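You operate a simulated robot arm through the tools that you are given. There is no shell and no other tool. Be economical: measure what you need, move in short steps, check, and stop when the job is done.

Carry out the task below with a simulated two-armed robot. There is one attempt and no reset: what you move stays moved.

JOB
Find the turntable joint's widest gap and close it with the nut runner.
Fine: gap switch on, runner at 40 N m, air open only for the run; the other nuts stay; switch off last.

It is judged by the outcome, as a careful person would: the job done as asked, and still so three seconds after it is handed in. It fails if anything else is knocked over, pushed out of place, dropped, spilled or broken.

ROBOT AND FRAMES
Two 7-joint arms with fingered hands on one trunk that stands fixed in place. Base frame: the origin is at the foot of the trunk, x ahead of it, y to its left, z up. Lengths are in m, angles in degrees, forces in N, time in s.
The left shoulder is at [0.03, 0.12, 1.188], the right one opposite. With the tool pointing down near the work surface each hand reaches from about 0.16 to 0.68 m from the base axis, measured 20 degrees to its own side. Payload 4 kg a hand.
The TCP of each hand is the grasp point between the finger pads, 0.019 m short of the fingertips. In the tool frame z runs along the fingers and y along their closing line. Largest opening 0.12 m; the body of the gripper starts 0.053 m behind the TCP. The gripper is a hand of 3 fingers: y runs from the thumb to the fingers, the wrist lies at [0, 0, -0.219] in the tool frame, and closing takes about 1.5 s.
Orientation is that of the tool frame in the base frame, as a unit quaternion [x, y, z, w]. With the fingers straight down and closing along the base's y, the tool's x points along the base's -x, its y along +y and its z along -z.

CONTROLS
- The arms move only by the tool jog_arm. It takes "left_series", "right_series" or both (then of equal length, played together; a hand with none holds still); each is one flat list of numbers, 7 for each row, row after row: the shift along the tool's x, y, z in m, then the turn, a rotation vector about the tool's x, y, z in degrees, then the gripper command, from -1 (shut) to 1 (fully open), values between in proportion. In form: [x, y, z, rx, ry, rz, claw, x, y, z, rx, ry, rz, claw, ...]. A call has 1 to 8 rows; each row shifts and turns the commanded pose from where the row before left it, along the tool's axes as they then stand. Each row takes 0.2 s and may step no farther than 0.05 m and 8.6 degrees from the row before; otherwise, or with a gripper value out of range, the whole call is refused. A pose out of reach is approached as far as the arm can. The call stops where the force on the tool passes 50 N (or 10 N more than at its start, if that is more) or the arm is blocked; 0.2 s more then pass. The fingers move at their own pace (about 0.072 m/s each) and stop on an object; they squeeze with about 23 N. The grip force told is the motor's: it shows also when the fingers shut on nothing. Time passes only in rows, and 0.2 s behind the last, so rows that do not move let the fingers close. The reply holds the time, the measured pose of the TCP, the force on the tool along the base axes, the opening and the grip force, in the units named above and with some noise, with the torque about the TCP (base axes, N m) and any sound that the robot's microphone picked up.
- Cameras (640 x 400 px; columns grow to the right, rows downward): "scene" is now at [0.0584, 0.0405, 1.7402]; the picture's right is [0.46, -0.89, -0.00], its down [-0.58, -0.30, -0.76] and it looks along [0.67, 0.35, -0.65] (base axes); focal length 275 px, centre (320, 200). "left" rides on the left gripper at [-0.066, -0.004, -0.079] in its tool frame; the picture's right is [0.05, -1.00, 0.00], its down [0.76, 0.04, -0.64] and it looks along [0.64, 0.03, 0.77] (tool axes); focal length 251 px, centre (320, 200). "right" rides on the right gripper at [0.066, -0.004, -0.079] in its tool frame; the picture's right is [0.05, 1.00, 0.00], its down [-0.76, 0.04, -0.64] and it looks along [-0.64, 0.03, 0.77] (tool axes); focal length 251 px, centre (320, 200).
- capture(camera): a new picture of that camera. The clock stands still meanwhile.
- slide_trunk(by): slides the trunk up (or, below 0, down) by that many m; the arms and the scene camera ride with it, the base frame stays. It gives what a move gives, with no picture.
- set_grasp(shape, hand): the hand has 3 fingers and takes this shape, open, in about a second: jaw (thumb against the fingers, like two jaws); tri (thumb and two fingers); tip (a fingertip pinch); poke (one finger out to press); point (the index stretched); flat (the hand flat); cup (the hand cupped); fist (a fist). The gripper value then closes the fingers along that shape, each until it touches; the sizes above hold for jaw. It gives what a move gives, with no picture.
- aim_head(pan, tilt): turns the head with the scene camera to pan (to the left, within 120 degrees either way) and tilt (down, from -29 to 69), counted from straight ahead of the robot. It gives what a move gives.
- pixel_to_xyz(camera, pixels): for up to 12 pixels [column, row] of the newest picture of that camera ("zoom" is the newest enlarged one), the place [x, y, z] in the base frame of the surface seen there, good to about 0.002 m, but the place of the scene camera against the robot may be out by one fixed shift of up to 0.012 m in any direction. The clock stands still meanwhile.
- inspect(camera, box): a new picture of the part [left, top, right, bottom] of that camera's present view, enlarged. The clock stands still meanwhile.
- finish_job(): hands the job in; it is judged then, once.

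Keep the steps short. Do not move on a guess: measure, check each grasp and each placing, and mend mistakes. In all there are 80 turns and 44 pictures (those below and enlarged ones count). Leave the grippers open and the arms clear of the work at the hand-in unless told otherwise, and finish with a single line.

The tools are called after "Request:" as a command line: name --argument value ..., lists and objects as JSON in quotes. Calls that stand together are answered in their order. jog_arm: Moves the arms, as the interface text tells. Its arguments: {"type":"object","properties":{"left_series":{"type":"array","items":{"type":"number"}},"right_series":{"type":"array","items":{"type":"number"}}},"required":[]} The other tools are called the same way: slide_trunk (by) slides the trunk up or down; set_grasp (shape, hand) gives the hand a shape; aim_head (pan, tilt) turns the head that bears the scene camera; capture (camera) takes a picture; pixel_to_xyz (camera, pixels) gives the place of the surface under pixels of a picture; inspect (camera, box) takes an enlarged picture of a part of a camera's view; finish_job () hands the job in.

At the start:

```text
t: 0.0
left_position: [0.4101, 0.4563, 1.439]
left_orientation: [0.0, 1.0, -0.001, 0.0]
left_force: [0.6, -0.3, -0.3]
left_wrist_torque: [0.01, 0.01, 0.02]
left_gripper_width: 0.12
left_grip_force: 0.0
left_shape: jaw
right_position: [0.4466, 0.0302, 1.4273]
right_orientation: [0.0, 1.0, 0.0, 0.0]
right_force: [-0.4, 0.5, 0.0]
right_wrist_torque: [0.0, 0.02, 0.01]
right_gripper_width: 0.1198
right_grip_force: 0.1
right_shape: jaw
trunk travel left (down, up): [-0.4, 0.14]
head pan, tilt: [27.6, 40.6]
```

scene: 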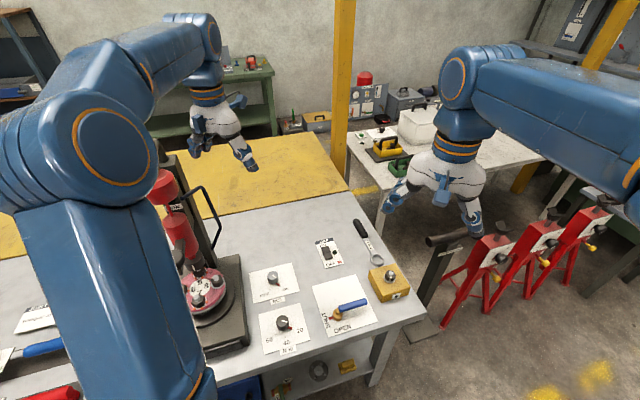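
right: 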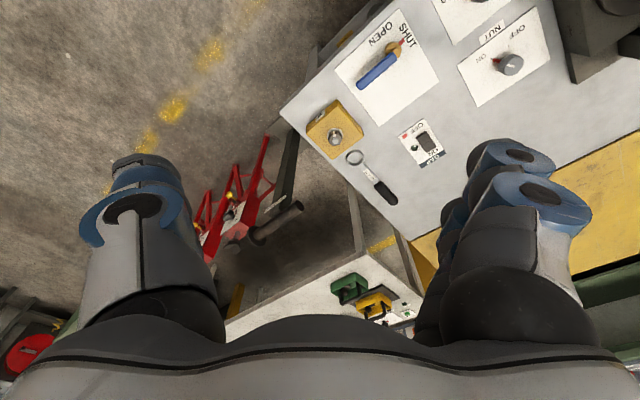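
left: 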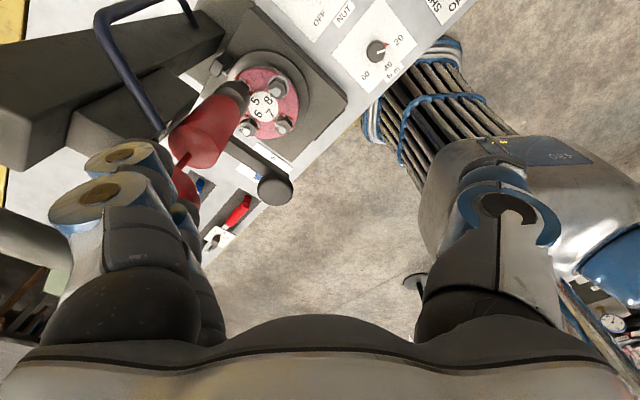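

I see a bench with a turntable flange (numbered nuts), a red nut runner, three panels (a "NUT" on/off knob, an N m dial, an air valve SHUT/OPEN) and a small gap switch. I'll take enlarged views of these first.

Request:
inspect --camera "scene" --box '[140, 150, 300, 370]'

Request:
inspect --camera "scene" --box '[240, 210, 430, 360]'

Request:
inspect --camera "left" --box '[90, 0, 460, 260]'

```text
1.82 times, centred on (220, 260) of scene
```

zoom: 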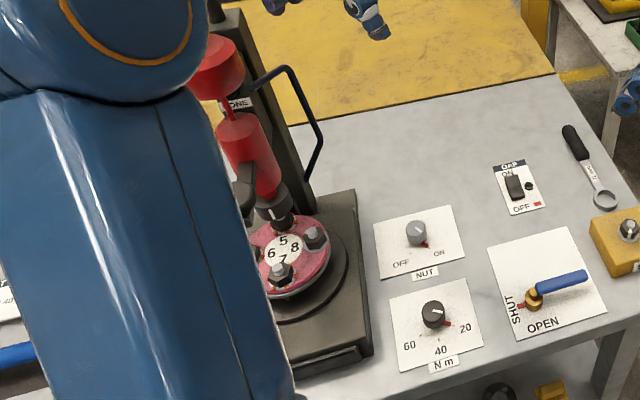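

```text
2.67 times, centred on (335, 285) of scene
```

zoom: 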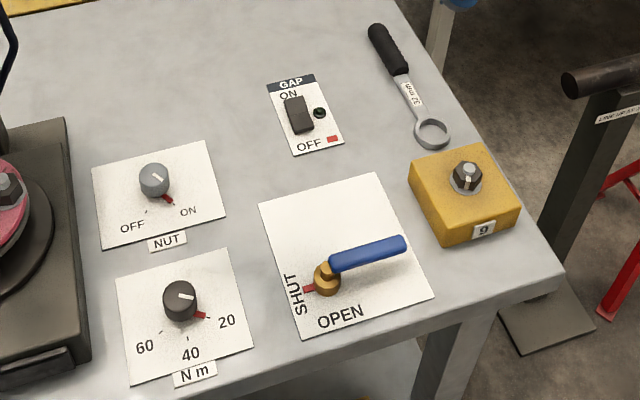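

```text
1.54 times, centred on (275, 130) of left
```

zoom: 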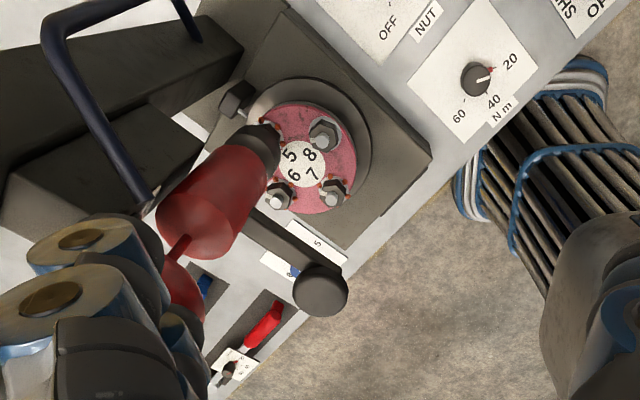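

The turntable shows nuts 5–8, with the runner above nut 5's side. I'll measure key points in the left view and the scene.

Request:
pixel_to_xyz --camera "zoom" --pixels '[[302, 163], [324, 134], [333, 193], [278, 196], [262, 140], [320, 290], [240, 98], [320, 242], [265, 320], [477, 78], [60, 30], [200, 200]]'

Request:
pixel_to_xyz --camera "scene" --pixels '[[272, 277], [282, 322], [325, 249], [334, 253], [333, 314], [350, 304], [392, 275], [372, 230], [165, 185], [190, 188], [180, 230], [202, 240]]'

Request:
inspect --camera "left" --box '[180, 40, 340, 260]'

```text
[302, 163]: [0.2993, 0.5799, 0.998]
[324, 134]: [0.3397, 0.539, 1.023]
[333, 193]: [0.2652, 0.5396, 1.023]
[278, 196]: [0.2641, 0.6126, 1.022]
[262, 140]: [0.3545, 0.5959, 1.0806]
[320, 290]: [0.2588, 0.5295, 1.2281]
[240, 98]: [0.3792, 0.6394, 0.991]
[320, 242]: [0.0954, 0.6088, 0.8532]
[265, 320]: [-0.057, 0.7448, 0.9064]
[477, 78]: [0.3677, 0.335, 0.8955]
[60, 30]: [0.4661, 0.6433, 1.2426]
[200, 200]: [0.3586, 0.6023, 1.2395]
```

```text
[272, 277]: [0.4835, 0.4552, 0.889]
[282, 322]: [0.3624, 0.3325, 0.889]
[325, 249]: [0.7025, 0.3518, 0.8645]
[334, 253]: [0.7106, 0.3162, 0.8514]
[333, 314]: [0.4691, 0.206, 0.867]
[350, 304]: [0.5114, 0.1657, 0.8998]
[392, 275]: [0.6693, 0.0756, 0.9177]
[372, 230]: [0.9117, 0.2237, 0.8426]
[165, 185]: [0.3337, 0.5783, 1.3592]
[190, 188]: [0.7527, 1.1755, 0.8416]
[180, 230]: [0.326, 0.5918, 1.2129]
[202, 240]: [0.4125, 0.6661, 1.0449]
```

```text
1.82 times, centred on (260, 150) of left
```

zoom: 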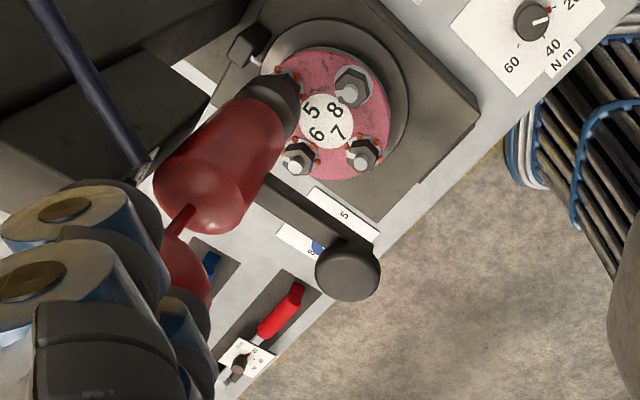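

The left arm blocks the scene view. I'll bring the left hand right and lower over the free area in front, and move the right hand further right, to get a clear view.

Request:
jog_arm --left_series '[0, -0.04, 0.025, 0, 0, 0, 1, 0, -0.04, 0.025, 0, 0, 0, 1, 0, -0.04, 0.025, 0, 0, 0, 1, 0, -0.04, 0.025, 0, 0, 0, 1, 0, -0.04, 0.025, 0, 0, 0, 1]' --right_series '[0, -0.04, 0, 0, 0, 0, 1, 0, -0.04, 0, 0, 0, 0, 1, 0, -0.04, 0, 0, 0, 0, 1, 0, -0.04, 0, 0, 0, 0, 1, 0, -0.04, 0, 0, 0, 0, 1]'

Request:
capture --camera "scene"

```text
t: 1.2
left_position: [0.41, 0.2585, 1.3135]
left_orientation: [-0.001, 1.0, 0.002, 0.0]
left_force: [0.0, -0.1, 0.2]
left_wrist_torque: [0.01, 0.02, 0.03]
left_gripper_width: 0.1201
left_grip_force: 0.0
left_shape: jaw
right_position: [0.4466, -0.1736, 1.4293]
right_orientation: [0.0, 1.0, 0.002, -0.001]
right_force: [-0.1, -0.9, -0.9]
right_wrist_torque: [0.0, 0.04, 0.02]
right_gripper_width: 0.1198
right_grip_force: 0.1
right_shape: jaw
trunk travel left (down, up): [-0.4, 0.14]
head pan, tilt: [27.6, 40.6]
```

```text
36 pictures are left
```

scene: 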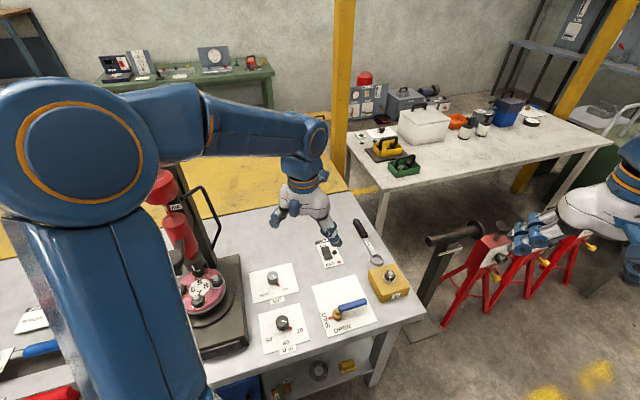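

The turntable is now partly in view. I'll enlarge it and the runner, and look from the left hand too.

Request:
inspect --camera "scene" --box '[140, 160, 250, 230]'

Request:
inspect --camera "scene" --box '[160, 250, 250, 306]'

Request:
capture --camera "left"

```text
5.71 times, centred on (195, 195) of scene
```

zoom: 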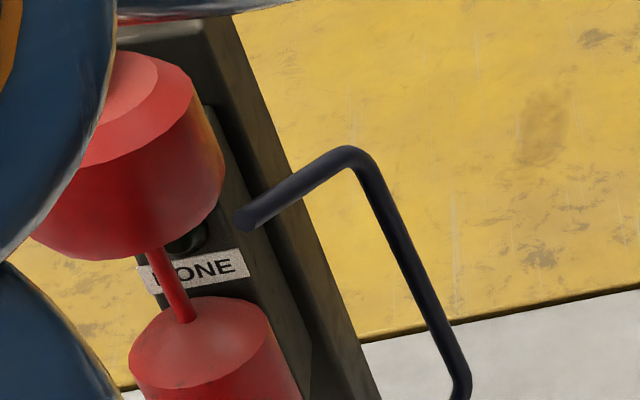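

```text
7.11 times, centred on (205, 278) of scene
```

zoom: 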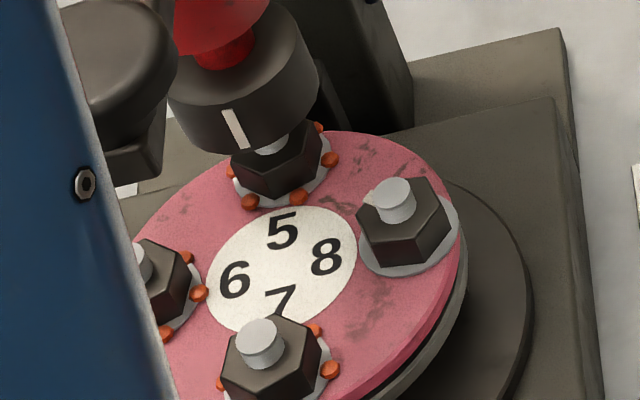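

```text
33 pictures are left
```

left: 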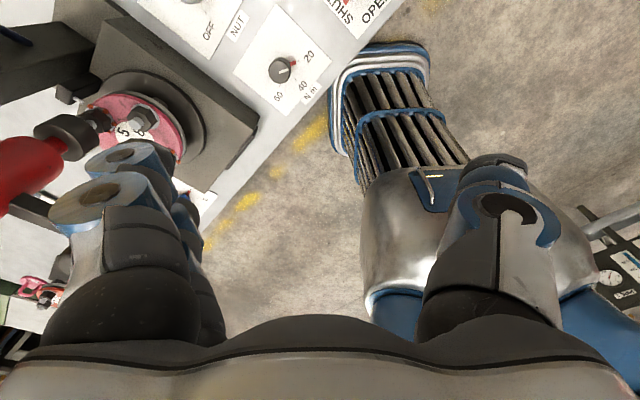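

Nut 8 has no orange squirt under its washer while 5, 6, 7 do; I'll verify with the gap switch on. Now I enlarge each panel.

Request:
inspect --camera "scene" --box '[245, 260, 315, 304]'

Request:
inspect --camera "scene" --box '[255, 300, 385, 360]'

Request:
inspect --camera "scene" --box '[305, 230, 355, 272]'

```text
9.09 times, centred on (280, 282) of scene
```

zoom: 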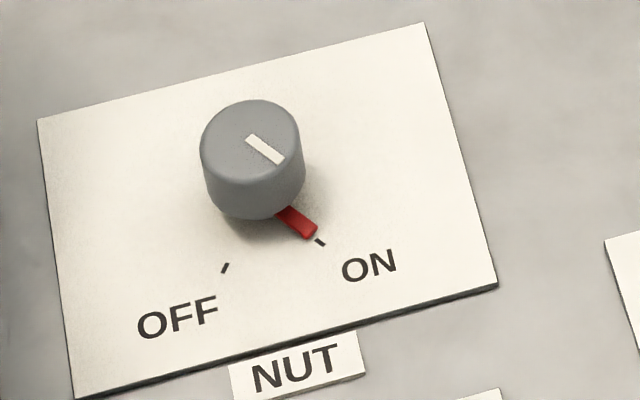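

```text
4.92 times, centred on (320, 330) of scene
```

zoom: 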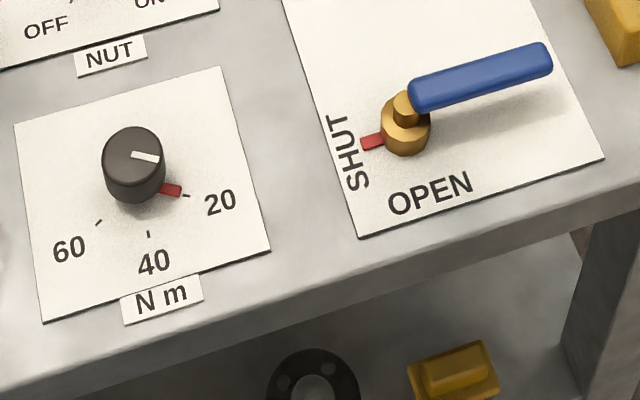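

```text
9.52 times, centred on (330, 251) of scene
```

zoom: 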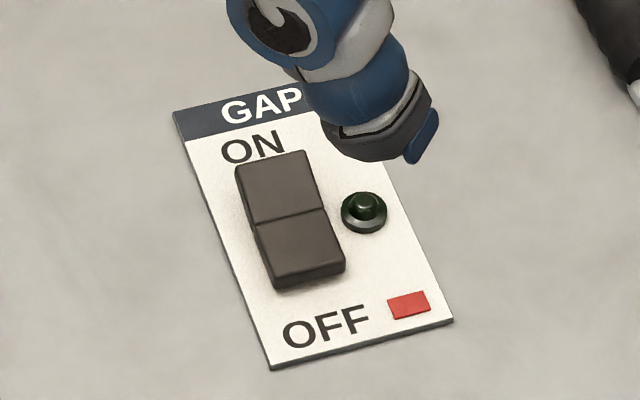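

The NUT knob is already ON, so it stays. Torque is at 20, the air is SHUT and GAP is OFF with its lamp dark. I'll measure the rocker halves from this enlarged view.

Request:
pixel_to_xyz --camera "zoom" --pixels '[[278, 185], [305, 250], [285, 218], [365, 208], [410, 305], [275, 160], [240, 230], [400, 250]]'

Request:
set_grasp --hand "left" --shape "poke"

Request:
capture --camera "left"

```text
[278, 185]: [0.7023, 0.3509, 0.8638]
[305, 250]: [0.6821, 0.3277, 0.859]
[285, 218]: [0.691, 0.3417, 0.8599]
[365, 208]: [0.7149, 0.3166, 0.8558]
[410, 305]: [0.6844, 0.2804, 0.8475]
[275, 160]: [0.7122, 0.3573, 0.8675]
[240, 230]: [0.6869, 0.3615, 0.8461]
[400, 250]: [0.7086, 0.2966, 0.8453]
```

```text
t: 2.1
left_position: [0.4096, 0.2617, 1.3137]
left_orientation: [0.0, 1.0, 0.0, -0.001]
left_force: [0.1, -0.3, 0.6]
left_wrist_torque: [0.03, -0.01, 0.0]
left_gripper_width: 0.0001
left_grip_force: 0.0
left_shape: poke
right_position: [0.4465, -0.1696, 1.4294]
right_orientation: [0.0, 1.0, 0.0, 0.0]
right_force: [1.0, -0.3, -0.4]
right_wrist_torque: [0.04, 0.04, 0.0]
right_gripper_width: 0.1198
right_grip_force: 0.0
right_shape: jaw
trunk travel left (down, up): [-0.4, 0.14]
head pan, tilt: [27.6, 40.6]
```

```text
29 pictures are left
```

left: 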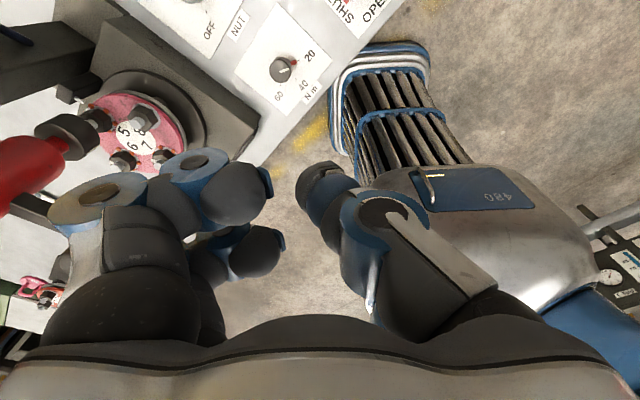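

The poke shape doesn't show a clear straight fingertip. I'll try "point" and look.

Request:
set_grasp --hand "left" --shape "point"

Request:
capture --camera "left"

Request:
pixel_to_xyz --camera "left" --pixels '[[282, 66], [260, 80], [320, 40], [250, 120], [240, 12], [128, 130], [142, 115]]'

```text
t: 3.0
left_position: [0.4094, 0.261, 1.3138]
left_orientation: [0.001, 1.0, -0.001, -0.001]
left_force: [-1.1, -0.4, -0.8]
left_wrist_torque: [0.01, -0.01, -0.02]
left_gripper_width: 0.0
left_grip_force: 0.1
left_shape: point
right_position: [0.4478, -0.1691, 1.4299]
right_orientation: [0.0, 1.0, 0.0, 0.0]
right_force: [-0.4, 0.1, 1.3]
right_wrist_torque: [0.03, -0.01, 0.04]
right_gripper_width: 0.1201
right_grip_force: 0.0
right_shape: jaw
trunk travel left (down, up): [-0.4, 0.14]
head pan, tilt: [27.6, 40.6]
```

```text
28 pictures are left
```

left: 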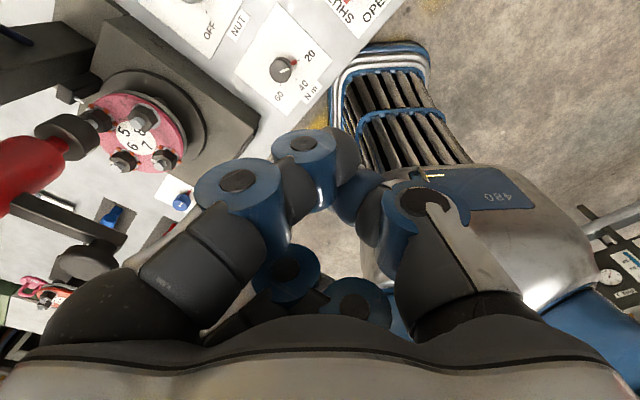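

```text
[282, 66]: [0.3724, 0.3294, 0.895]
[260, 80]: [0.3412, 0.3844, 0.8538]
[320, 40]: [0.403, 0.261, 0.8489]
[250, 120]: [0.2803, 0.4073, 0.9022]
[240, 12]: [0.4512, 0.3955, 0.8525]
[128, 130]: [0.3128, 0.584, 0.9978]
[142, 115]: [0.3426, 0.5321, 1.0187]
```

Fingertips are unclear in these shapes, so I'll press with the jaw fingers shut, whose geometry is known. I turn the left hand 41° about its axis, then tilt 40° so it leans toward the rocker's ON end (about [0.708, 0.355, 0.87]).

Request:
set_grasp --hand "left" --shape "jaw"

Request:
jog_arm --left_series '[0, 0, 0, 0, 0, 8.2, -1, 0, 0, 0, 0, 0, 8.2, -1, 0, 0, 0, 0, 0, 8.2, -1, 0, 0, 0, 0, 0, 8.2, -1, 0, 0, 0, 0, 0, 8.2, -1, 0, 0, 0, -8, 0, 0, -1, 0, 0, 0, -8, 0, 0, -1, 0, 0, 0, -8, 0, 0, -1]'

Request:
jog_arm --left_series '[0, 0, 0, -8, 0, 0, -1, 0, 0, 0, -8, 0, 0, -1, -0.0163, -0.0029, 0.0438, 0, 0, 0, -1, -0.0163, -0.0029, 0.0438, 0, 0, 0, -1, -0.0163, -0.0029, 0.0438, 0, 0, 0, -1, -0.0163, -0.0029, 0.0438, 0, 0, 0, -1, -0.0163, -0.0029, 0.0438, 0, 0, 0, -1, -0.0163, -0.0029, 0.0438, 0, 0, 0, -1]'

```text
t: 3.9
left_position: [0.4088, 0.2606, 1.3148]
left_orientation: [0.0, 1.0, -0.001, 0.0]
left_force: [0.3, -0.1, 0.5]
left_wrist_torque: [0.02, 0.0, -0.02]
left_gripper_width: 0.1199
left_grip_force: 0.0
left_shape: jaw
right_position: [0.4466, -0.1707, 1.4299]
right_orientation: [0.0, 1.0, 0.001, 0.0]
right_force: [-0.6, -0.5, -0.4]
right_wrist_torque: [0.01, 0.03, -0.02]
right_gripper_width: 0.1199
right_grip_force: 0.1
right_shape: jaw
trunk travel left (down, up): [-0.4, 0.14]
head pan, tilt: [27.6, 40.6]
```

```text
t: 5.7
left_position: [0.4105, 0.255, 1.3144]
left_orientation: [0.342, 0.916, 0.195, 0.073]
left_force: [-0.5, -0.2, 0.1]
left_wrist_torque: [-0.05, -0.03, -0.02]
left_gripper_width: 0.0
left_grip_force: 23.0
left_shape: jaw
right_position: [0.4455, -0.1712, 1.4299]
right_orientation: [0.0, 1.0, 0.0, 0.0]
right_force: [0.1, -1.3, -0.7]
right_wrist_torque: [0.01, 0.02, -0.01]
right_gripper_width: 0.1197
right_grip_force: 0.0
right_shape: jaw
trunk travel left (down, up): [-0.4, 0.14]
head pan, tilt: [27.6, 40.6]
```

```text
t: 7.5
left_position: [0.5923, 0.3127, 1.0985]
left_orientation: [0.329, 0.88, 0.32, 0.119]
left_force: [1.0, -0.3, 0.4]
left_wrist_torque: [0.01, -0.01, 0.01]
left_gripper_width: 0.0
left_grip_force: 22.7
left_shape: jaw
right_position: [0.4483, -0.1696, 1.4291]
right_orientation: [0.001, 1.0, 0.0, -0.002]
right_force: [0.1, -0.2, 0.1]
right_wrist_torque: [0.0, 0.02, 0.0]
right_gripper_width: 0.1202
right_grip_force: 0.2
right_shape: jaw
trunk travel left (down, up): [-0.4, 0.14]
head pan, tilt: [27.6, 40.6]
```

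Position is as planned. Three more rows towards the hover, then a look through the left camera.

Request:
jog_arm --left_series '[-0.0163, -0.0029, 0.0438, 0, 0, 0, -1, -0.0163, -0.0029, 0.0438, 0, 0, 0, -1, -0.0163, -0.0029, 0.0438, 0, 0, 0, -1]'

Request:
capture --camera "left"

Request:
capture --camera "scene"

```text
t: 8.3
left_position: [0.6771, 0.3331, 0.9926]
left_orientation: [0.329, 0.88, 0.32, 0.119]
left_force: [-0.7, -0.4, 0.6]
left_wrist_torque: [0.01, -0.01, -0.01]
left_gripper_width: 0.0
left_grip_force: 23.2
left_shape: jaw
right_position: [0.4476, -0.1693, 1.4297]
right_orientation: [0.0, 1.0, 0.0, -0.001]
right_force: [-0.2, -0.1, 0.1]
right_wrist_torque: [-0.03, 0.0, 0.03]
right_gripper_width: 0.1198
right_grip_force: 0.0
right_shape: jaw
trunk travel left (down, up): [-0.4, 0.14]
head pan, tilt: [27.6, 40.6]
```

```text
27 pictures are left
```

left: 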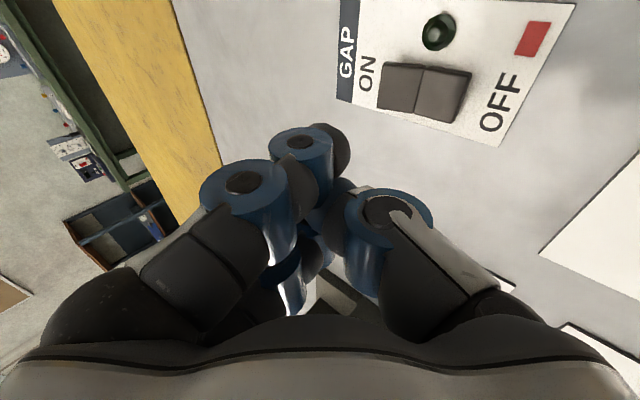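

```text
26 pictures are left
```

scene: 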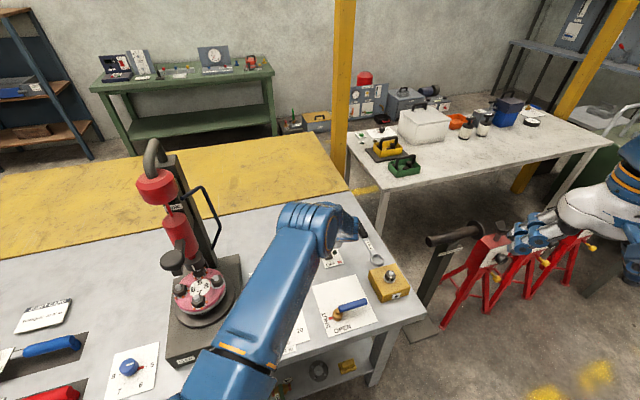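

Now the whole machine is visible; there's also a blue selector dial at scene (130,368). First I measure the rocker in the left view, and enlarge the scene's left part.

Request:
pixel_to_xyz --camera "left" --pixels '[[388, 85], [402, 88], [445, 95], [418, 90], [438, 32], [530, 40], [400, 130]]'

Request:
inspect --camera "scene" --box '[0, 290, 176, 400]'

Request:
inspect --camera "scene" --box '[120, 130, 250, 370]'

```text
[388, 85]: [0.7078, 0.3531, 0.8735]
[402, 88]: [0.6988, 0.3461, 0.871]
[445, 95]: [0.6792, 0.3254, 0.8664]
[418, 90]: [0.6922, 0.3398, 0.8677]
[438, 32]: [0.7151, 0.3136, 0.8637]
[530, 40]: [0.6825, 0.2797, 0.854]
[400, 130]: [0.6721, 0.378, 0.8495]
```

```text
3.64 times, centred on (88, 345) of scene
```

zoom: 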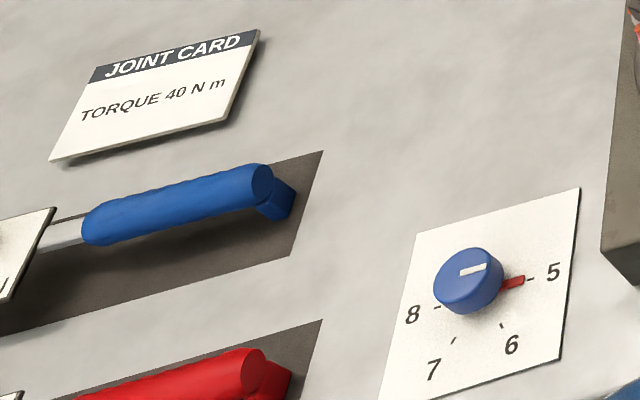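

```text
1.67 times, centred on (185, 250) of scene
```

zoom: 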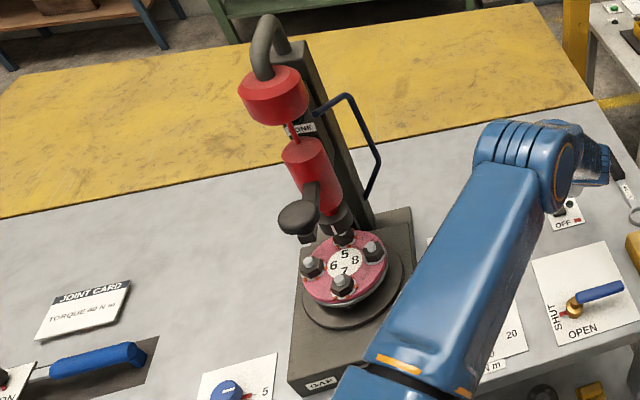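

The rocker's ON half is at about [0.707, 0.352, 0.873] by the hand camera. I go to just above it, then press down in short steps.

Request:
jog_arm --left_series '[-0.005, -0.0164, 0.0405, 0, 0, 0, -1, -0.005, -0.0164, 0.0405, 0, 0, 0, -1, 0, 0, 0, 0, 0, 0, -1]'

Request:
jog_arm --left_series '[0, -0.0032, 0.0038, 0, 0, 0, -1, 0, -0.0032, 0.0038, 0, 0, 0, -1, 0, -0.0032, 0.0038, 0, 0, 0, -1, 0, -0.0032, 0.0038, 0, 0, 0, -1]'

Request:
inspect --camera "left" --box '[240, 0, 560, 200]'

```text
t: 9.1
left_position: [0.6994, 0.3472, 0.9118]
left_orientation: [0.329, 0.88, 0.32, 0.12]
left_force: [0.2, 0.2, 0.3]
left_wrist_torque: [0.01, -0.02, 0.03]
left_gripper_width: 0.0
left_grip_force: 23.2
left_shape: jaw
right_position: [0.4458, -0.1705, 1.4304]
right_orientation: [-0.001, 1.0, 0.0, -0.001]
right_force: [-0.6, -0.1, 0.5]
right_wrist_torque: [-0.01, 0.0, -0.01]
right_gripper_width: 0.1199
right_grip_force: 0.0
right_shape: jaw
trunk travel left (down, up): [-0.4, 0.14]
head pan, tilt: [27.6, 40.6]
```

```text
t: 10.1
left_position: [0.6983, 0.3518, 0.8916]
left_orientation: [0.33, 0.88, 0.32, 0.12]
left_force: [-0.3, -0.3, 0.4]
left_wrist_torque: [0.01, 0.0, -0.01]
left_gripper_width: 0.0001
left_grip_force: 23.2
left_shape: jaw
right_position: [0.4474, -0.1697, 1.4297]
right_orientation: [-0.001, 1.0, 0.0, 0.0]
right_force: [0.6, -0.2, 0.4]
right_wrist_torque: [0.03, 0.01, 0.04]
right_gripper_width: 0.1201
right_grip_force: 0.0
right_shape: jaw
trunk travel left (down, up): [-0.4, 0.14]
head pan, tilt: [27.6, 40.6]
```

```text
2.00 times, centred on (400, 100) of left
```

zoom: 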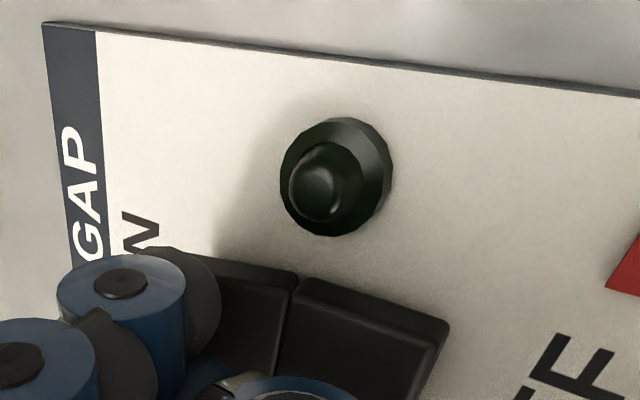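

The fingers are over the ON half but not pressing it yet. I continue down in 3–4 mm steps.

Request:
jog_arm --left_series '[0, -0.0026, 0.003, 0, 0, 0, -1, 0, -0.0026, 0.003, 0, 0, 0, -1, 0, -0.0026, 0.003, 0, 0, 0, -1, 0, -0.0026, 0.003, 0, 0, 0, -1]'

Request:
inspect --camera "left" --box '[240, 0, 560, 200]'

```text
t: 11.1
left_position: [0.6932, 0.3524, 0.882]
left_orientation: [0.328, 0.88, 0.321, 0.121]
left_force: [3.0, -1.2, 8.5]
left_wrist_torque: [-0.14, -0.04, 0.02]
left_gripper_width: 0.0
left_grip_force: 23.1
left_shape: jaw
left hand out of reach, approached as far as the arm can: row 1, 2, 4
right_position: [0.4453, -0.1704, 1.43]
right_orientation: [0.0, 1.0, 0.0, 0.0]
right_force: [0.1, 0.0, 0.0]
right_wrist_torque: [0.02, 0.0, 0.03]
right_gripper_width: 0.1201
right_grip_force: 0.1
right_shape: jaw
trunk travel left (down, up): [-0.4, 0.14]
head pan, tilt: [27.6, 40.6]
```

```text
2.00 times, centred on (400, 100) of left
```

zoom: 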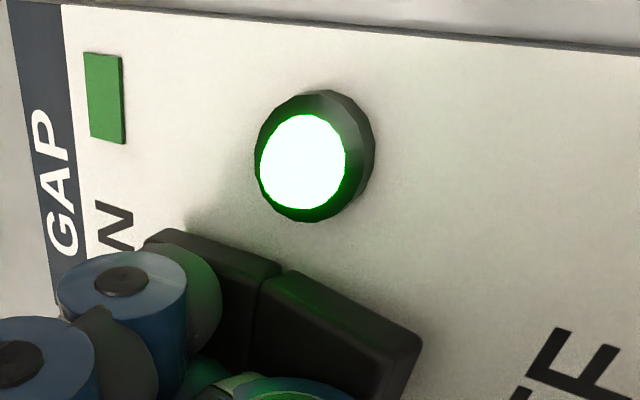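

The lamp is lit and the green ON mark shows. I back off up and away, then look at the turntable base.

Request:
jog_arm --left_series '[0, 0.013, -0.015, 0, 0, 0, -1, 0, 0.013, -0.015, 0, 0, 0, -1, 0, 0, -0.04, 0, 0, 0, -1, 0, 0, -0.04, 0, 0, 0, -1]'

Request:
inspect --camera "scene" --box '[150, 250, 260, 370]'

```text
t: 12.1
left_position: [0.6605, 0.3152, 0.9823]
left_orientation: [0.328, 0.88, 0.321, 0.12]
left_force: [-0.3, -0.5, 0.0]
left_wrist_torque: [-0.03, 0.0, -0.04]
left_gripper_width: 0.0
left_grip_force: 22.8
left_shape: jaw
right_position: [0.4448, -0.1731, 1.4305]
right_orientation: [0.0, 1.0, 0.001, 0.0]
right_force: [-0.5, 0.0, -0.2]
right_wrist_torque: [0.02, 0.03, 0.02]
right_gripper_width: 0.1198
right_grip_force: 0.1
right_shape: jaw
trunk travel left (down, up): [-0.4, 0.14]
head pan, tilt: [27.6, 40.6]
```

```text
3.33 times, centred on (205, 310) of scene
```

zoom: 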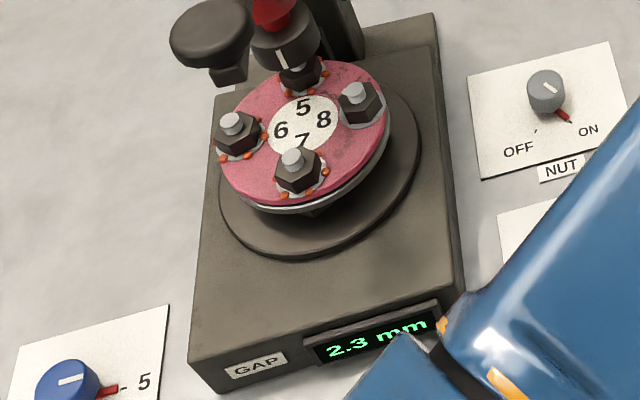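

The display reads 2.3 mm for station 5. The blue dial chooses the station, so I'll step it through 5–8 reading the display. I measure the blue dial, its ticks and the torque dial.

Request:
capture --camera "scene"

Request:
pixel_to_xyz --camera "scene" --pixels '[[129, 363], [136, 362], [124, 373], [155, 365], [140, 382], [118, 388], [107, 375], [138, 368], [171, 258], [179, 275], [190, 250], [180, 215]]'

Request:
inspect --camera "scene" --box '[100, 335, 170, 400]'

```text
20 pictures are left
```

scene: 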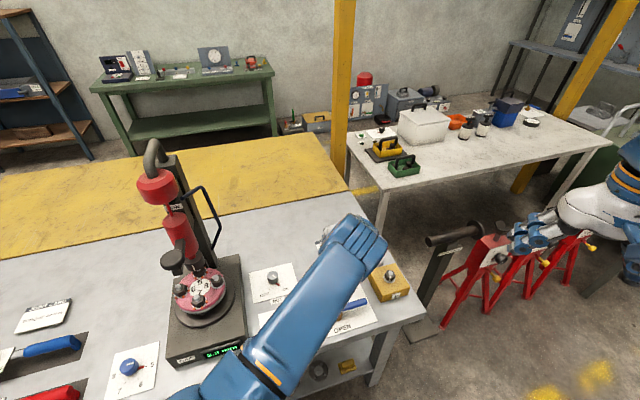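

```text
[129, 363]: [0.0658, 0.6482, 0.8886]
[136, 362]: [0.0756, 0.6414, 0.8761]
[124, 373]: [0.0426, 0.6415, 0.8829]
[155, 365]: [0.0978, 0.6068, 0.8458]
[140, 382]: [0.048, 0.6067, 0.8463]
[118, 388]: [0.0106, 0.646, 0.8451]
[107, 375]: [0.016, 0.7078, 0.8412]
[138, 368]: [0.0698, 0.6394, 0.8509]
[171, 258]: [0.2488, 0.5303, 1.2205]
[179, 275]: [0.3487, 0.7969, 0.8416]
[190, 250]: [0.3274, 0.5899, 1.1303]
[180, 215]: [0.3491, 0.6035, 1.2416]
```

```text
6.15 times, centred on (135, 368) of scene
```

zoom: 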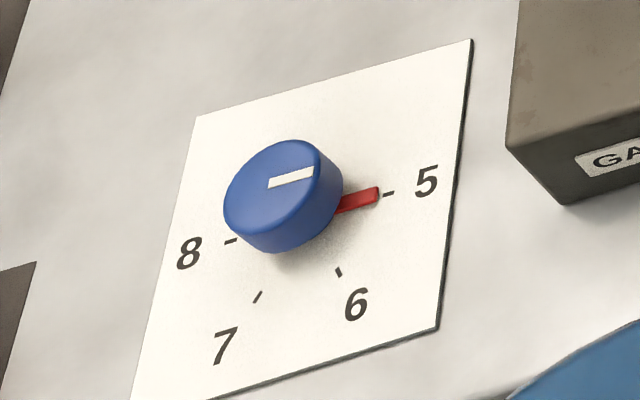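

I measure tick directions and the knob top in this enlarged view.

Request:
pixel_to_xyz --camera "zoom" --pixels '[[388, 193], [339, 272], [257, 297], [231, 240], [375, 195], [283, 180], [235, 185], [325, 165], [295, 145], [265, 235], [312, 172], [270, 186]]'

```text
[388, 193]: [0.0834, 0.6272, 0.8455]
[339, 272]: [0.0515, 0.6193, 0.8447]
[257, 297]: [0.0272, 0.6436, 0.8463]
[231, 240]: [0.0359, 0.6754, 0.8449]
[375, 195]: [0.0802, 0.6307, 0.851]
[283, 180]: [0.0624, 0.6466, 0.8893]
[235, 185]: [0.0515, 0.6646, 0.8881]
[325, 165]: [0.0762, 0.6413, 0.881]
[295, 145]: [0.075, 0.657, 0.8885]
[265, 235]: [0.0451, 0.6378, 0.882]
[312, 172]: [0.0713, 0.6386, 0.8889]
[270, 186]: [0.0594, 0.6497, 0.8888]
```

Blue dial: 60° per station clockwise, centred at about [0.060, 0.651], top 0.889. First I'll do the torque dial: bring the left hand back over [0.37, 0.335, 1.10], undo tilt and turn, then look.

Request:
jog_arm --left_series '[0.0331, -0.0083, -0.029, 0, 0, 0, 1, 0.0331, -0.0083, -0.029, 0, 0, 0, 1, 0.0331, -0.0083, -0.029, 0, 0, 0, 1, 0.0331, -0.0083, -0.029, 0, 0, 0, 1, 0.0331, -0.0083, -0.029, 0, 0, 0, 1, 0.0331, -0.0083, -0.029, 0, 0, 0, 1, 0.0331, -0.0083, -0.029, 0, 0, 0, 1]'

Request:
jog_arm --left_series '[0, 0, 0, 8, 0, 0, 1, 0, 0, 0, 8, 0, 0, 1, 0, 0, 0, 8, 0, 0, 1, 0, 0, 0, 8, 0, 0, 1, 0, 0, 0, 8, 0, 0, 1]'

Request:
jog_arm --left_series '[0, 0, 0, 0, 0, -8.2, 1, 0, 0, 0, 0, 0, -8.2, 1, 0, 0, 0, 0, 0, -8.2, 1, 0, 0, 0, 0, 0, -8.2, 1, 0, 0, 0, 0, 0, -8.2, 1]'

Request:
capture --camera "left"

```text
t: 13.7
left_position: [0.3676, 0.3384, 1.1011]
left_orientation: [0.33, 0.88, 0.32, 0.119]
left_force: [0.4, 0.0, -0.4]
left_wrist_torque: [-0.01, 0.0, -0.01]
left_gripper_width: 0.1202
left_grip_force: 0.0
left_shape: jaw
right_position: [0.4457, -0.1695, 1.4311]
right_orientation: [0.0, 1.0, 0.0, 0.0]
right_force: [0.0, 0.2, 0.6]
right_wrist_torque: [-0.01, -0.03, -0.01]
right_gripper_width: 0.1201
right_grip_force: 0.0
right_shape: jaw
trunk travel left (down, up): [-0.4, 0.14]
head pan, tilt: [27.6, 40.6]
```

```text
t: 14.9
left_position: [0.3707, 0.3365, 1.1003]
left_orientation: [0.35, 0.937, -0.001, -0.001]
left_force: [-0.1, -0.1, -0.1]
left_wrist_torque: [-0.04, 0.0, 0.0]
left_gripper_width: 0.12
left_grip_force: 0.0
left_shape: jaw
right_position: [0.4473, -0.1707, 1.4303]
right_orientation: [0.0, 1.0, 0.0, -0.001]
right_force: [-0.3, 0.2, 0.0]
right_wrist_torque: [0.06, 0.04, 0.0]
right_gripper_width: 0.12
right_grip_force: 0.1
right_shape: jaw
trunk travel left (down, up): [-0.4, 0.14]
head pan, tilt: [27.6, 40.6]
```

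```text
t: 16.1
left_position: [0.3692, 0.3361, 1.0999]
left_orientation: [-0.001, 1.0, 0.0, 0.0]
left_force: [-0.4, 0.8, -0.3]
left_wrist_torque: [0.04, -0.01, 0.0]
left_gripper_width: 0.1198
left_grip_force: 0.1
left_shape: jaw
right_position: [0.4477, -0.1703, 1.4292]
right_orientation: [0.0, 1.0, 0.001, 0.0]
right_force: [0.2, -0.5, 0.0]
right_wrist_torque: [0.02, 0.03, 0.01]
right_gripper_width: 0.1199
right_grip_force: 0.1
right_shape: jaw
trunk travel left (down, up): [-0.4, 0.14]
head pan, tilt: [27.6, 40.6]
```

```text
18 pictures are left
```

left: 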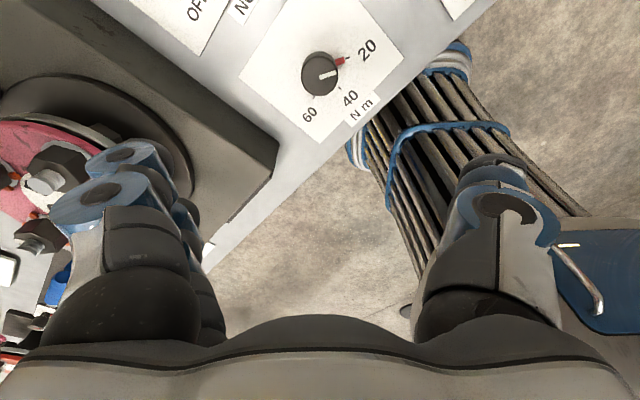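

The torque dial shows clearly at (320,72), pointer at 20. I measure its centre and ticks.

Request:
pixel_to_xyz --camera "left" --pixels '[[318, 70], [303, 70], [320, 53], [336, 74], [318, 86], [350, 57], [341, 88], [313, 97], [323, 82], [342, 60]]'

```text
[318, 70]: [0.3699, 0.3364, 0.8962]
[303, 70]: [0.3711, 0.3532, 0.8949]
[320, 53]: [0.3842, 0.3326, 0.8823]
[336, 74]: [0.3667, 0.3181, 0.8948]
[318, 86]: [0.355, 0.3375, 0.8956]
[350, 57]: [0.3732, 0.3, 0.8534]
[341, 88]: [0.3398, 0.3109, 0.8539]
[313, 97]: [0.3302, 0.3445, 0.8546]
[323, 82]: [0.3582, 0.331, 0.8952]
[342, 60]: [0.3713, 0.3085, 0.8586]
```

Dial centre about [0.367, 0.3355], top 0.896; 40 lies 60° clockwise from 20. I lower with open fingers, then close.

Request:
jog_arm --left_series '[0.0022, 0, 0.0422, 0, 0, 0, 0.2, 0, 0, 0.0422, 0, 0, 0, 0.2, 0, 0, 0.0422, 0, 0, 0, 0.2, 0, 0, 0.0422, 0, 0, 0, 0.2, 0, 0, 0.0422, 0, 0, 0, 0.2]'

Request:
jog_arm --left_series '[0, 0, 0, 0, 0, 0, -1, 0, 0, 0, 0, 0, 0, -1, 0, 0, 0, 0, 0, 0, -1, 0, 0, 0, 0, 0, 0, -1, 0, 0, 0, 0, 0, 0, -1]'

Request:
inspect --camera "left" --box '[220, 80, 420, 230]'

```text
t: 17.3
left_position: [0.3675, 0.3392, 0.8875]
left_orientation: [0.0, 1.0, 0.0, 0.0]
left_force: [-0.1, -0.5, -0.8]
left_wrist_torque: [-0.02, -0.02, -0.01]
left_gripper_width: 0.0729
left_grip_force: 0.1
left_shape: jaw
right_position: [0.4458, -0.1697, 1.4295]
right_orientation: [0.0, 1.0, -0.001, 0.0]
right_force: [0.2, 0.5, -0.4]
right_wrist_torque: [-0.04, 0.01, 0.0]
right_gripper_width: 0.12
right_grip_force: 0.0
right_shape: jaw
trunk travel left (down, up): [-0.4, 0.14]
head pan, tilt: [27.6, 40.6]
```

```text
t: 18.5
left_position: [0.3663, 0.3397, 0.8881]
left_orientation: [0.0, 1.0, 0.0, 0.0]
left_force: [-0.2, -0.7, -5.2]
left_wrist_torque: [0.06, 0.01, 0.0]
left_gripper_width: 0.0286
left_grip_force: 23.4
left_shape: jaw
right_position: [0.447, -0.1709, 1.4306]
right_orientation: [0.0, 1.0, 0.0, -0.001]
right_force: [0.6, -0.4, -0.2]
right_wrist_torque: [-0.02, 0.03, 0.01]
right_gripper_width: 0.1197
right_grip_force: 0.0
right_shape: jaw
trunk travel left (down, up): [-0.4, 0.14]
head pan, tilt: [27.6, 40.6]
```

```text
2.67 times, centred on (320, 155) of left
```

zoom: 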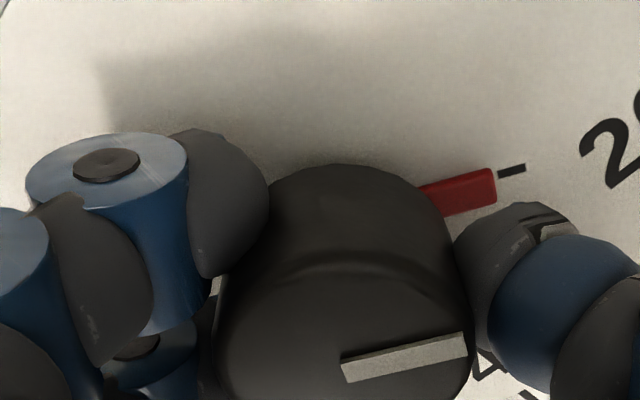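

The knob is gripped between thumb and fingers. I turn 60° clockwise (tool +z) and hold.

Request:
jog_arm --left_series '[0, 0, 0, 0, 0, 8.57, -1, 0, 0, 0, 0, 0, 8.57, -1, 0, 0, 0, 0, 0, 8.57, -1, 0, 0, 0, 0, 0, 8.57, -1, 0, 0, 0, 0, 0, 8.57, -1, 0, 0, 0, 0, 0, 8.57, -1, 0, 0, 0, 0, 0, 8.57, -1, 0, 0, 0, 0, 0, 0, -1]'

Request:
inspect --camera "left" --box '[170, 30, 470, 230]'

```text
t: 20.3
left_position: [0.368, 0.3349, 0.8893]
left_orientation: [0.5, 0.866, -0.001, -0.001]
left_force: [4.5, -7.0, -6.3]
left_wrist_torque: [-0.02, -0.11, 0.04]
left_gripper_width: 0.0273
left_grip_force: 23.0
left_shape: jaw
right_position: [0.4471, -0.1711, 1.4293]
right_orientation: [0.0, 1.0, 0.0, 0.0]
right_force: [-0.5, 0.0, 0.2]
right_wrist_torque: [-0.04, 0.01, -0.01]
right_gripper_width: 0.1199
right_grip_force: 0.2
right_shape: jaw
trunk travel left (down, up): [-0.4, 0.14]
head pan, tilt: [27.6, 40.6]
```

```text
2.00 times, centred on (320, 130) of left
```

zoom: 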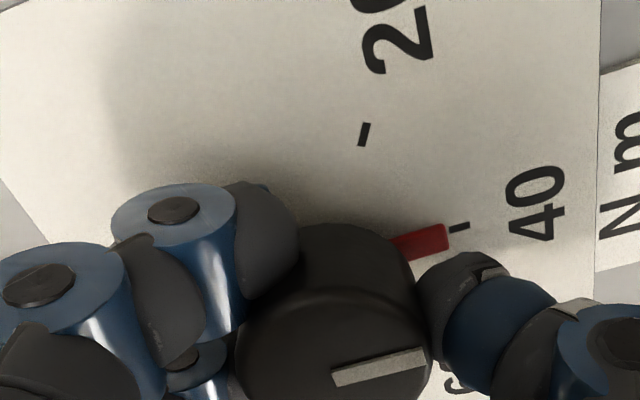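

The pointer is exactly at 40. I open, lift to z≈1.09, undo the turn, and carry the left hand round to above the blue dial, clear of the runner.

Request:
jog_arm --left_series '[0, 0, 0, 0, 0, 0, 0.2, 0, 0, 0, 0, 0, 0, 0.2, 0, 0, 0, 0, 0, 0, 0.2, 0, 0, -0.05, 0, 0, 0, 0.2, 0, 0, -0.05, 0, 0, 0, 0.2, 0, 0, -0.05, 0, 0, 0, 0.2, 0, 0, -0.05, 0, 0, 0, 0.2]'

Request:
jog_arm --left_series '[0, 0, 0, 0, 0, -7.5, 0.2, 0, 0, 0, 0, 0, -7.5, 0.2, 0, 0, 0, 0, 0, -7.5, 0.2, 0, 0, 0, 0, 0, -7.5, 0.2, 0, 0, 0, 0, 0, -7.5, 0.2, 0, 0, 0, 0, 0, -7.5, 0.2, 0, 0, 0, 0, 0, -7.5, 0.2, 0, 0, 0, 0, 0, -7.5, 0.2]'

Request:
jog_arm --left_series '[0.0412, 0.0142, 0, 0, 0, 0, 0.2, 0.0412, 0.0142, 0, 0, 0, 0, 0.2, 0.0412, 0.0142, 0, 0, 0, 0, 0.2, 0.0412, 0.0142, 0, 0, 0, 0, 0.2, 0.0412, 0.0142, 0, 0, 0, 0, 0.2, 0.0412, 0.0142, 0, 0, 0, 0, 0.2]'

Request:
jog_arm --left_series '[0.012, 0.046, 0, 0, 0, 0, 0.2, 0.012, 0.046, 0, 0, 0, 0, 0.2, 0.012, 0.046, 0, 0, 0, 0, 0.2, 0.012, 0.046, 0, 0, 0, 0, 0.2, 0.012, 0.046, 0, 0, 0, 0, 0.2]'

```text
t: 21.9
left_position: [0.3649, 0.336, 1.0879]
left_orientation: [0.5, 0.866, 0.0, 0.0]
left_force: [0.5, 0.9, -0.2]
left_wrist_torque: [-0.03, 0.0, 0.02]
left_gripper_width: 0.0715
left_grip_force: 0.1
left_shape: jaw
right_position: [0.4453, -0.1714, 1.4312]
right_orientation: [0.0, 1.0, 0.001, 0.001]
right_force: [0.3, -0.3, 0.0]
right_wrist_torque: [-0.04, 0.0, -0.02]
right_gripper_width: 0.12
right_grip_force: 0.1
right_shape: jaw
trunk travel left (down, up): [-0.4, 0.14]
head pan, tilt: [27.6, 40.6]
```

```text
t: 23.7
left_position: [0.366, 0.3355, 1.0892]
left_orientation: [0.0, 1.0, 0.0, 0.0]
left_force: [0.3, 0.3, 0.3]
left_wrist_torque: [-0.01, 0.02, -0.03]
left_gripper_width: 0.0715
left_grip_force: 0.0
left_shape: jaw
right_position: [0.4465, -0.17, 1.43]
right_orientation: [0.0, 1.0, 0.0, 0.0]
right_force: [-0.4, -0.6, -0.7]
right_wrist_torque: [0.01, 0.01, 0.0]
right_gripper_width: 0.1198
right_grip_force: 0.1
right_shape: jaw
trunk travel left (down, up): [-0.4, 0.14]
head pan, tilt: [27.6, 40.6]
```

```text
t: 25.1
left_position: [0.1206, 0.4194, 1.0898]
left_orientation: [0.001, 1.0, 0.0, 0.002]
left_force: [0.1, 0.7, 0.2]
left_wrist_torque: [-0.02, -0.02, 0.01]
left_gripper_width: 0.0716
left_grip_force: 0.1
left_shape: jaw
right_position: [0.4445, -0.1685, 1.4313]
right_orientation: [0.001, 1.0, 0.0, 0.001]
right_force: [-0.3, 0.3, -0.2]
right_wrist_torque: [-0.01, -0.05, 0.01]
right_gripper_width: 0.12
right_grip_force: 0.1
right_shape: jaw
trunk travel left (down, up): [-0.4, 0.14]
head pan, tilt: [27.6, 40.6]
```

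```text
t: 26.3
left_position: [0.0622, 0.6514, 1.0874]
left_orientation: [0.0, 1.0, 0.0, 0.0]
left_force: [0.5, -0.3, 0.9]
left_wrist_torque: [-0.01, -0.01, 0.0]
left_gripper_width: 0.0719
left_grip_force: 0.0
left_shape: jaw
right_position: [0.4461, -0.1688, 1.4302]
right_orientation: [0.0, 1.0, 0.0, 0.0]
right_force: [-0.1, -0.4, 0.0]
right_wrist_torque: [0.01, 0.03, 0.0]
right_gripper_width: 0.1201
right_grip_force: 0.1
right_shape: jaw
trunk travel left (down, up): [-0.4, 0.14]
head pan, tilt: [27.6, 40.6]
```

Above the blue dial. I turn the hand -60° so there is room to turn forward, then measure through the left camera.

Request:
jog_arm --left_series '[0, 0, 0, 0, 0, -7.5, 0.2, 0, 0, 0, 0, 0, -7.5, 0.2, 0, 0, 0, 0, 0, -7.5, 0.2, 0, 0, 0, 0, 0, -7.5, 0.2, 0, 0, 0, 0, 0, -7.5, 0.2, 0, 0, 0, 0, 0, -7.5, 0.2, 0, 0, 0, 0, 0, -7.5, 0.2, 0, 0, 0, 0, 0, -7.5, 0.2]'

Request:
capture --camera "left"

```text
t: 28.1
left_position: [0.0591, 0.6515, 1.0889]
left_orientation: [-0.502, 0.865, -0.001, 0.0]
left_force: [-0.4, 0.1, 0.3]
left_wrist_torque: [0.02, -0.03, -0.01]
left_gripper_width: 0.0718
left_grip_force: 0.1
left_shape: jaw
right_position: [0.4454, -0.1704, 1.4313]
right_orientation: [0.001, 1.0, 0.0, 0.0]
right_force: [1.1, 0.6, -0.3]
right_wrist_torque: [-0.02, -0.01, 0.0]
right_gripper_width: 0.1201
right_grip_force: 0.1
right_shape: jaw
trunk travel left (down, up): [-0.4, 0.14]
head pan, tilt: [27.6, 40.6]
```

```text
15 pictures are left
```

left: 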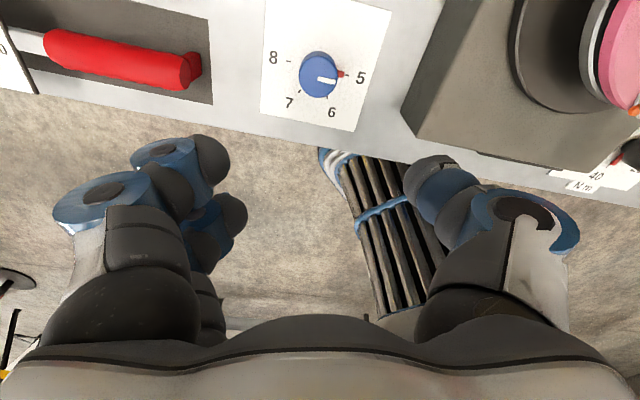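

Request:
pixel_to_xyz --camera "left" --pixels '[[318, 72], [302, 72], [335, 75], [317, 90], [350, 75], [330, 97], [299, 91], [288, 61], [190, 65], [210, 100]]'

```text
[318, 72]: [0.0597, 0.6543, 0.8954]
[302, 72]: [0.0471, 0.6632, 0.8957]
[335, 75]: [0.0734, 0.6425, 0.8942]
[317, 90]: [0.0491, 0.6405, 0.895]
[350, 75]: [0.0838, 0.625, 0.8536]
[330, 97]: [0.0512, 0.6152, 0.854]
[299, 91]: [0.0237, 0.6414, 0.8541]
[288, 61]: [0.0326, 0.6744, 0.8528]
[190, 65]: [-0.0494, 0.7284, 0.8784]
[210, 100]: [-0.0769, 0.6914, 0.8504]
```

Dial centre [0.059, 0.650], matching. I lower, grip, and turn 60° to station 6.

Request:
jog_arm --left_series '[0, 0, 0.0402, 0, 0, 0, 0.2, 0, 0, 0.0402, 0, 0, 0, 0.2, 0, 0, 0.0402, 0, 0, 0, 0.2, 0, 0, 0.0402, 0, 0, 0, 0.2, 0, 0, 0.0402, 0, 0, 0, 0.2]'

Request:
jog_arm --left_series '[0, 0, 0, 0, 0, 0, -1, 0, 0, 0, 0, 0, 0, -1, 0, 0, 0, 0, 0, 0, -1, 0, 0, 0, 0, 0, 0, -1, 0, 0, 0, 0, 0, 0, -1]'

Request:
jog_arm --left_series '[0, 0, 0, 0, 0, 8.57, -1, 0, 0, 0, 0, 0, 8.57, -1, 0, 0, 0, 0, 0, 8.57, -1, 0, 0, 0, 0, 0, 8.57, -1, 0, 0, 0, 0, 0, 8.57, -1, 0, 0, 0, 0, 0, 8.57, -1, 0, 0, 0, 0, 0, 8.57, -1, 0, 0, 0, 0, 0, 0, -1]'

Request:
capture --camera "scene"

```text
t: 29.3
left_position: [0.0599, 0.6518, 0.8863]
left_orientation: [-0.501, 0.865, 0.0, 0.0]
left_force: [0.0, -0.2, 0.1]
left_wrist_torque: [-0.01, 0.03, 0.01]
left_gripper_width: 0.0716
left_grip_force: 0.1
left_shape: jaw
right_position: [0.4463, -0.1699, 1.4285]
right_orientation: [0.001, 1.0, 0.0, 0.0]
right_force: [0.5, 0.4, -0.2]
right_wrist_torque: [-0.02, 0.01, -0.02]
right_gripper_width: 0.12
right_grip_force: 0.0
right_shape: jaw
trunk travel left (down, up): [-0.4, 0.14]
head pan, tilt: [27.6, 40.6]
```

```text
t: 30.5
left_position: [0.0609, 0.6508, 0.8878]
left_orientation: [-0.5, 0.866, -0.001, -0.001]
left_force: [0.2, -0.5, -4.8]
left_wrist_torque: [0.01, 0.02, -0.01]
left_gripper_width: 0.0288
left_grip_force: 23.0
left_shape: jaw
right_position: [0.4465, -0.1693, 1.4296]
right_orientation: [0.0, 1.0, 0.001, 0.0]
right_force: [0.4, -0.3, 0.1]
right_wrist_torque: [0.01, 0.0, 0.01]
right_gripper_width: 0.1197
right_grip_force: 0.2
right_shape: jaw
trunk travel left (down, up): [-0.4, 0.14]
head pan, tilt: [27.6, 40.6]
```

```text
t: 32.3
left_position: [0.0588, 0.6493, 0.8876]
left_orientation: [0.001, 1.0, -0.001, 0.0]
left_force: [-3.2, -11.7, -7.6]
left_wrist_torque: [-0.2, -0.02, -0.02]
left_gripper_width: 0.0281
left_grip_force: 23.2
left_shape: jaw
right_position: [0.445, -0.1704, 1.4306]
right_orientation: [0.0, 1.0, 0.0, 0.0]
right_force: [0.0, 0.2, 0.7]
right_wrist_torque: [0.04, -0.02, 0.02]
right_gripper_width: 0.1201
right_grip_force: 0.0
right_shape: jaw
trunk travel left (down, up): [-0.4, 0.14]
head pan, tilt: [27.6, 40.6]
```

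```text
14 pictures are left
```

scene: 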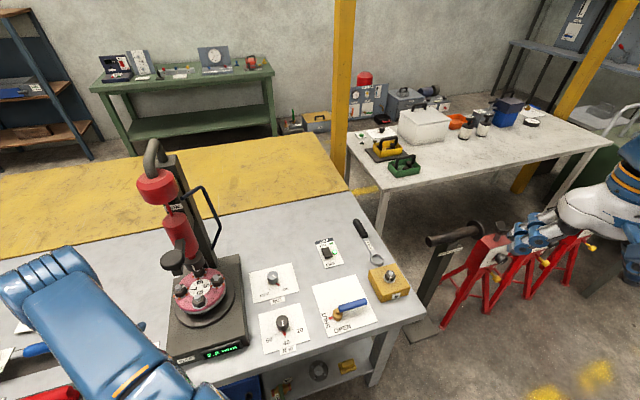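

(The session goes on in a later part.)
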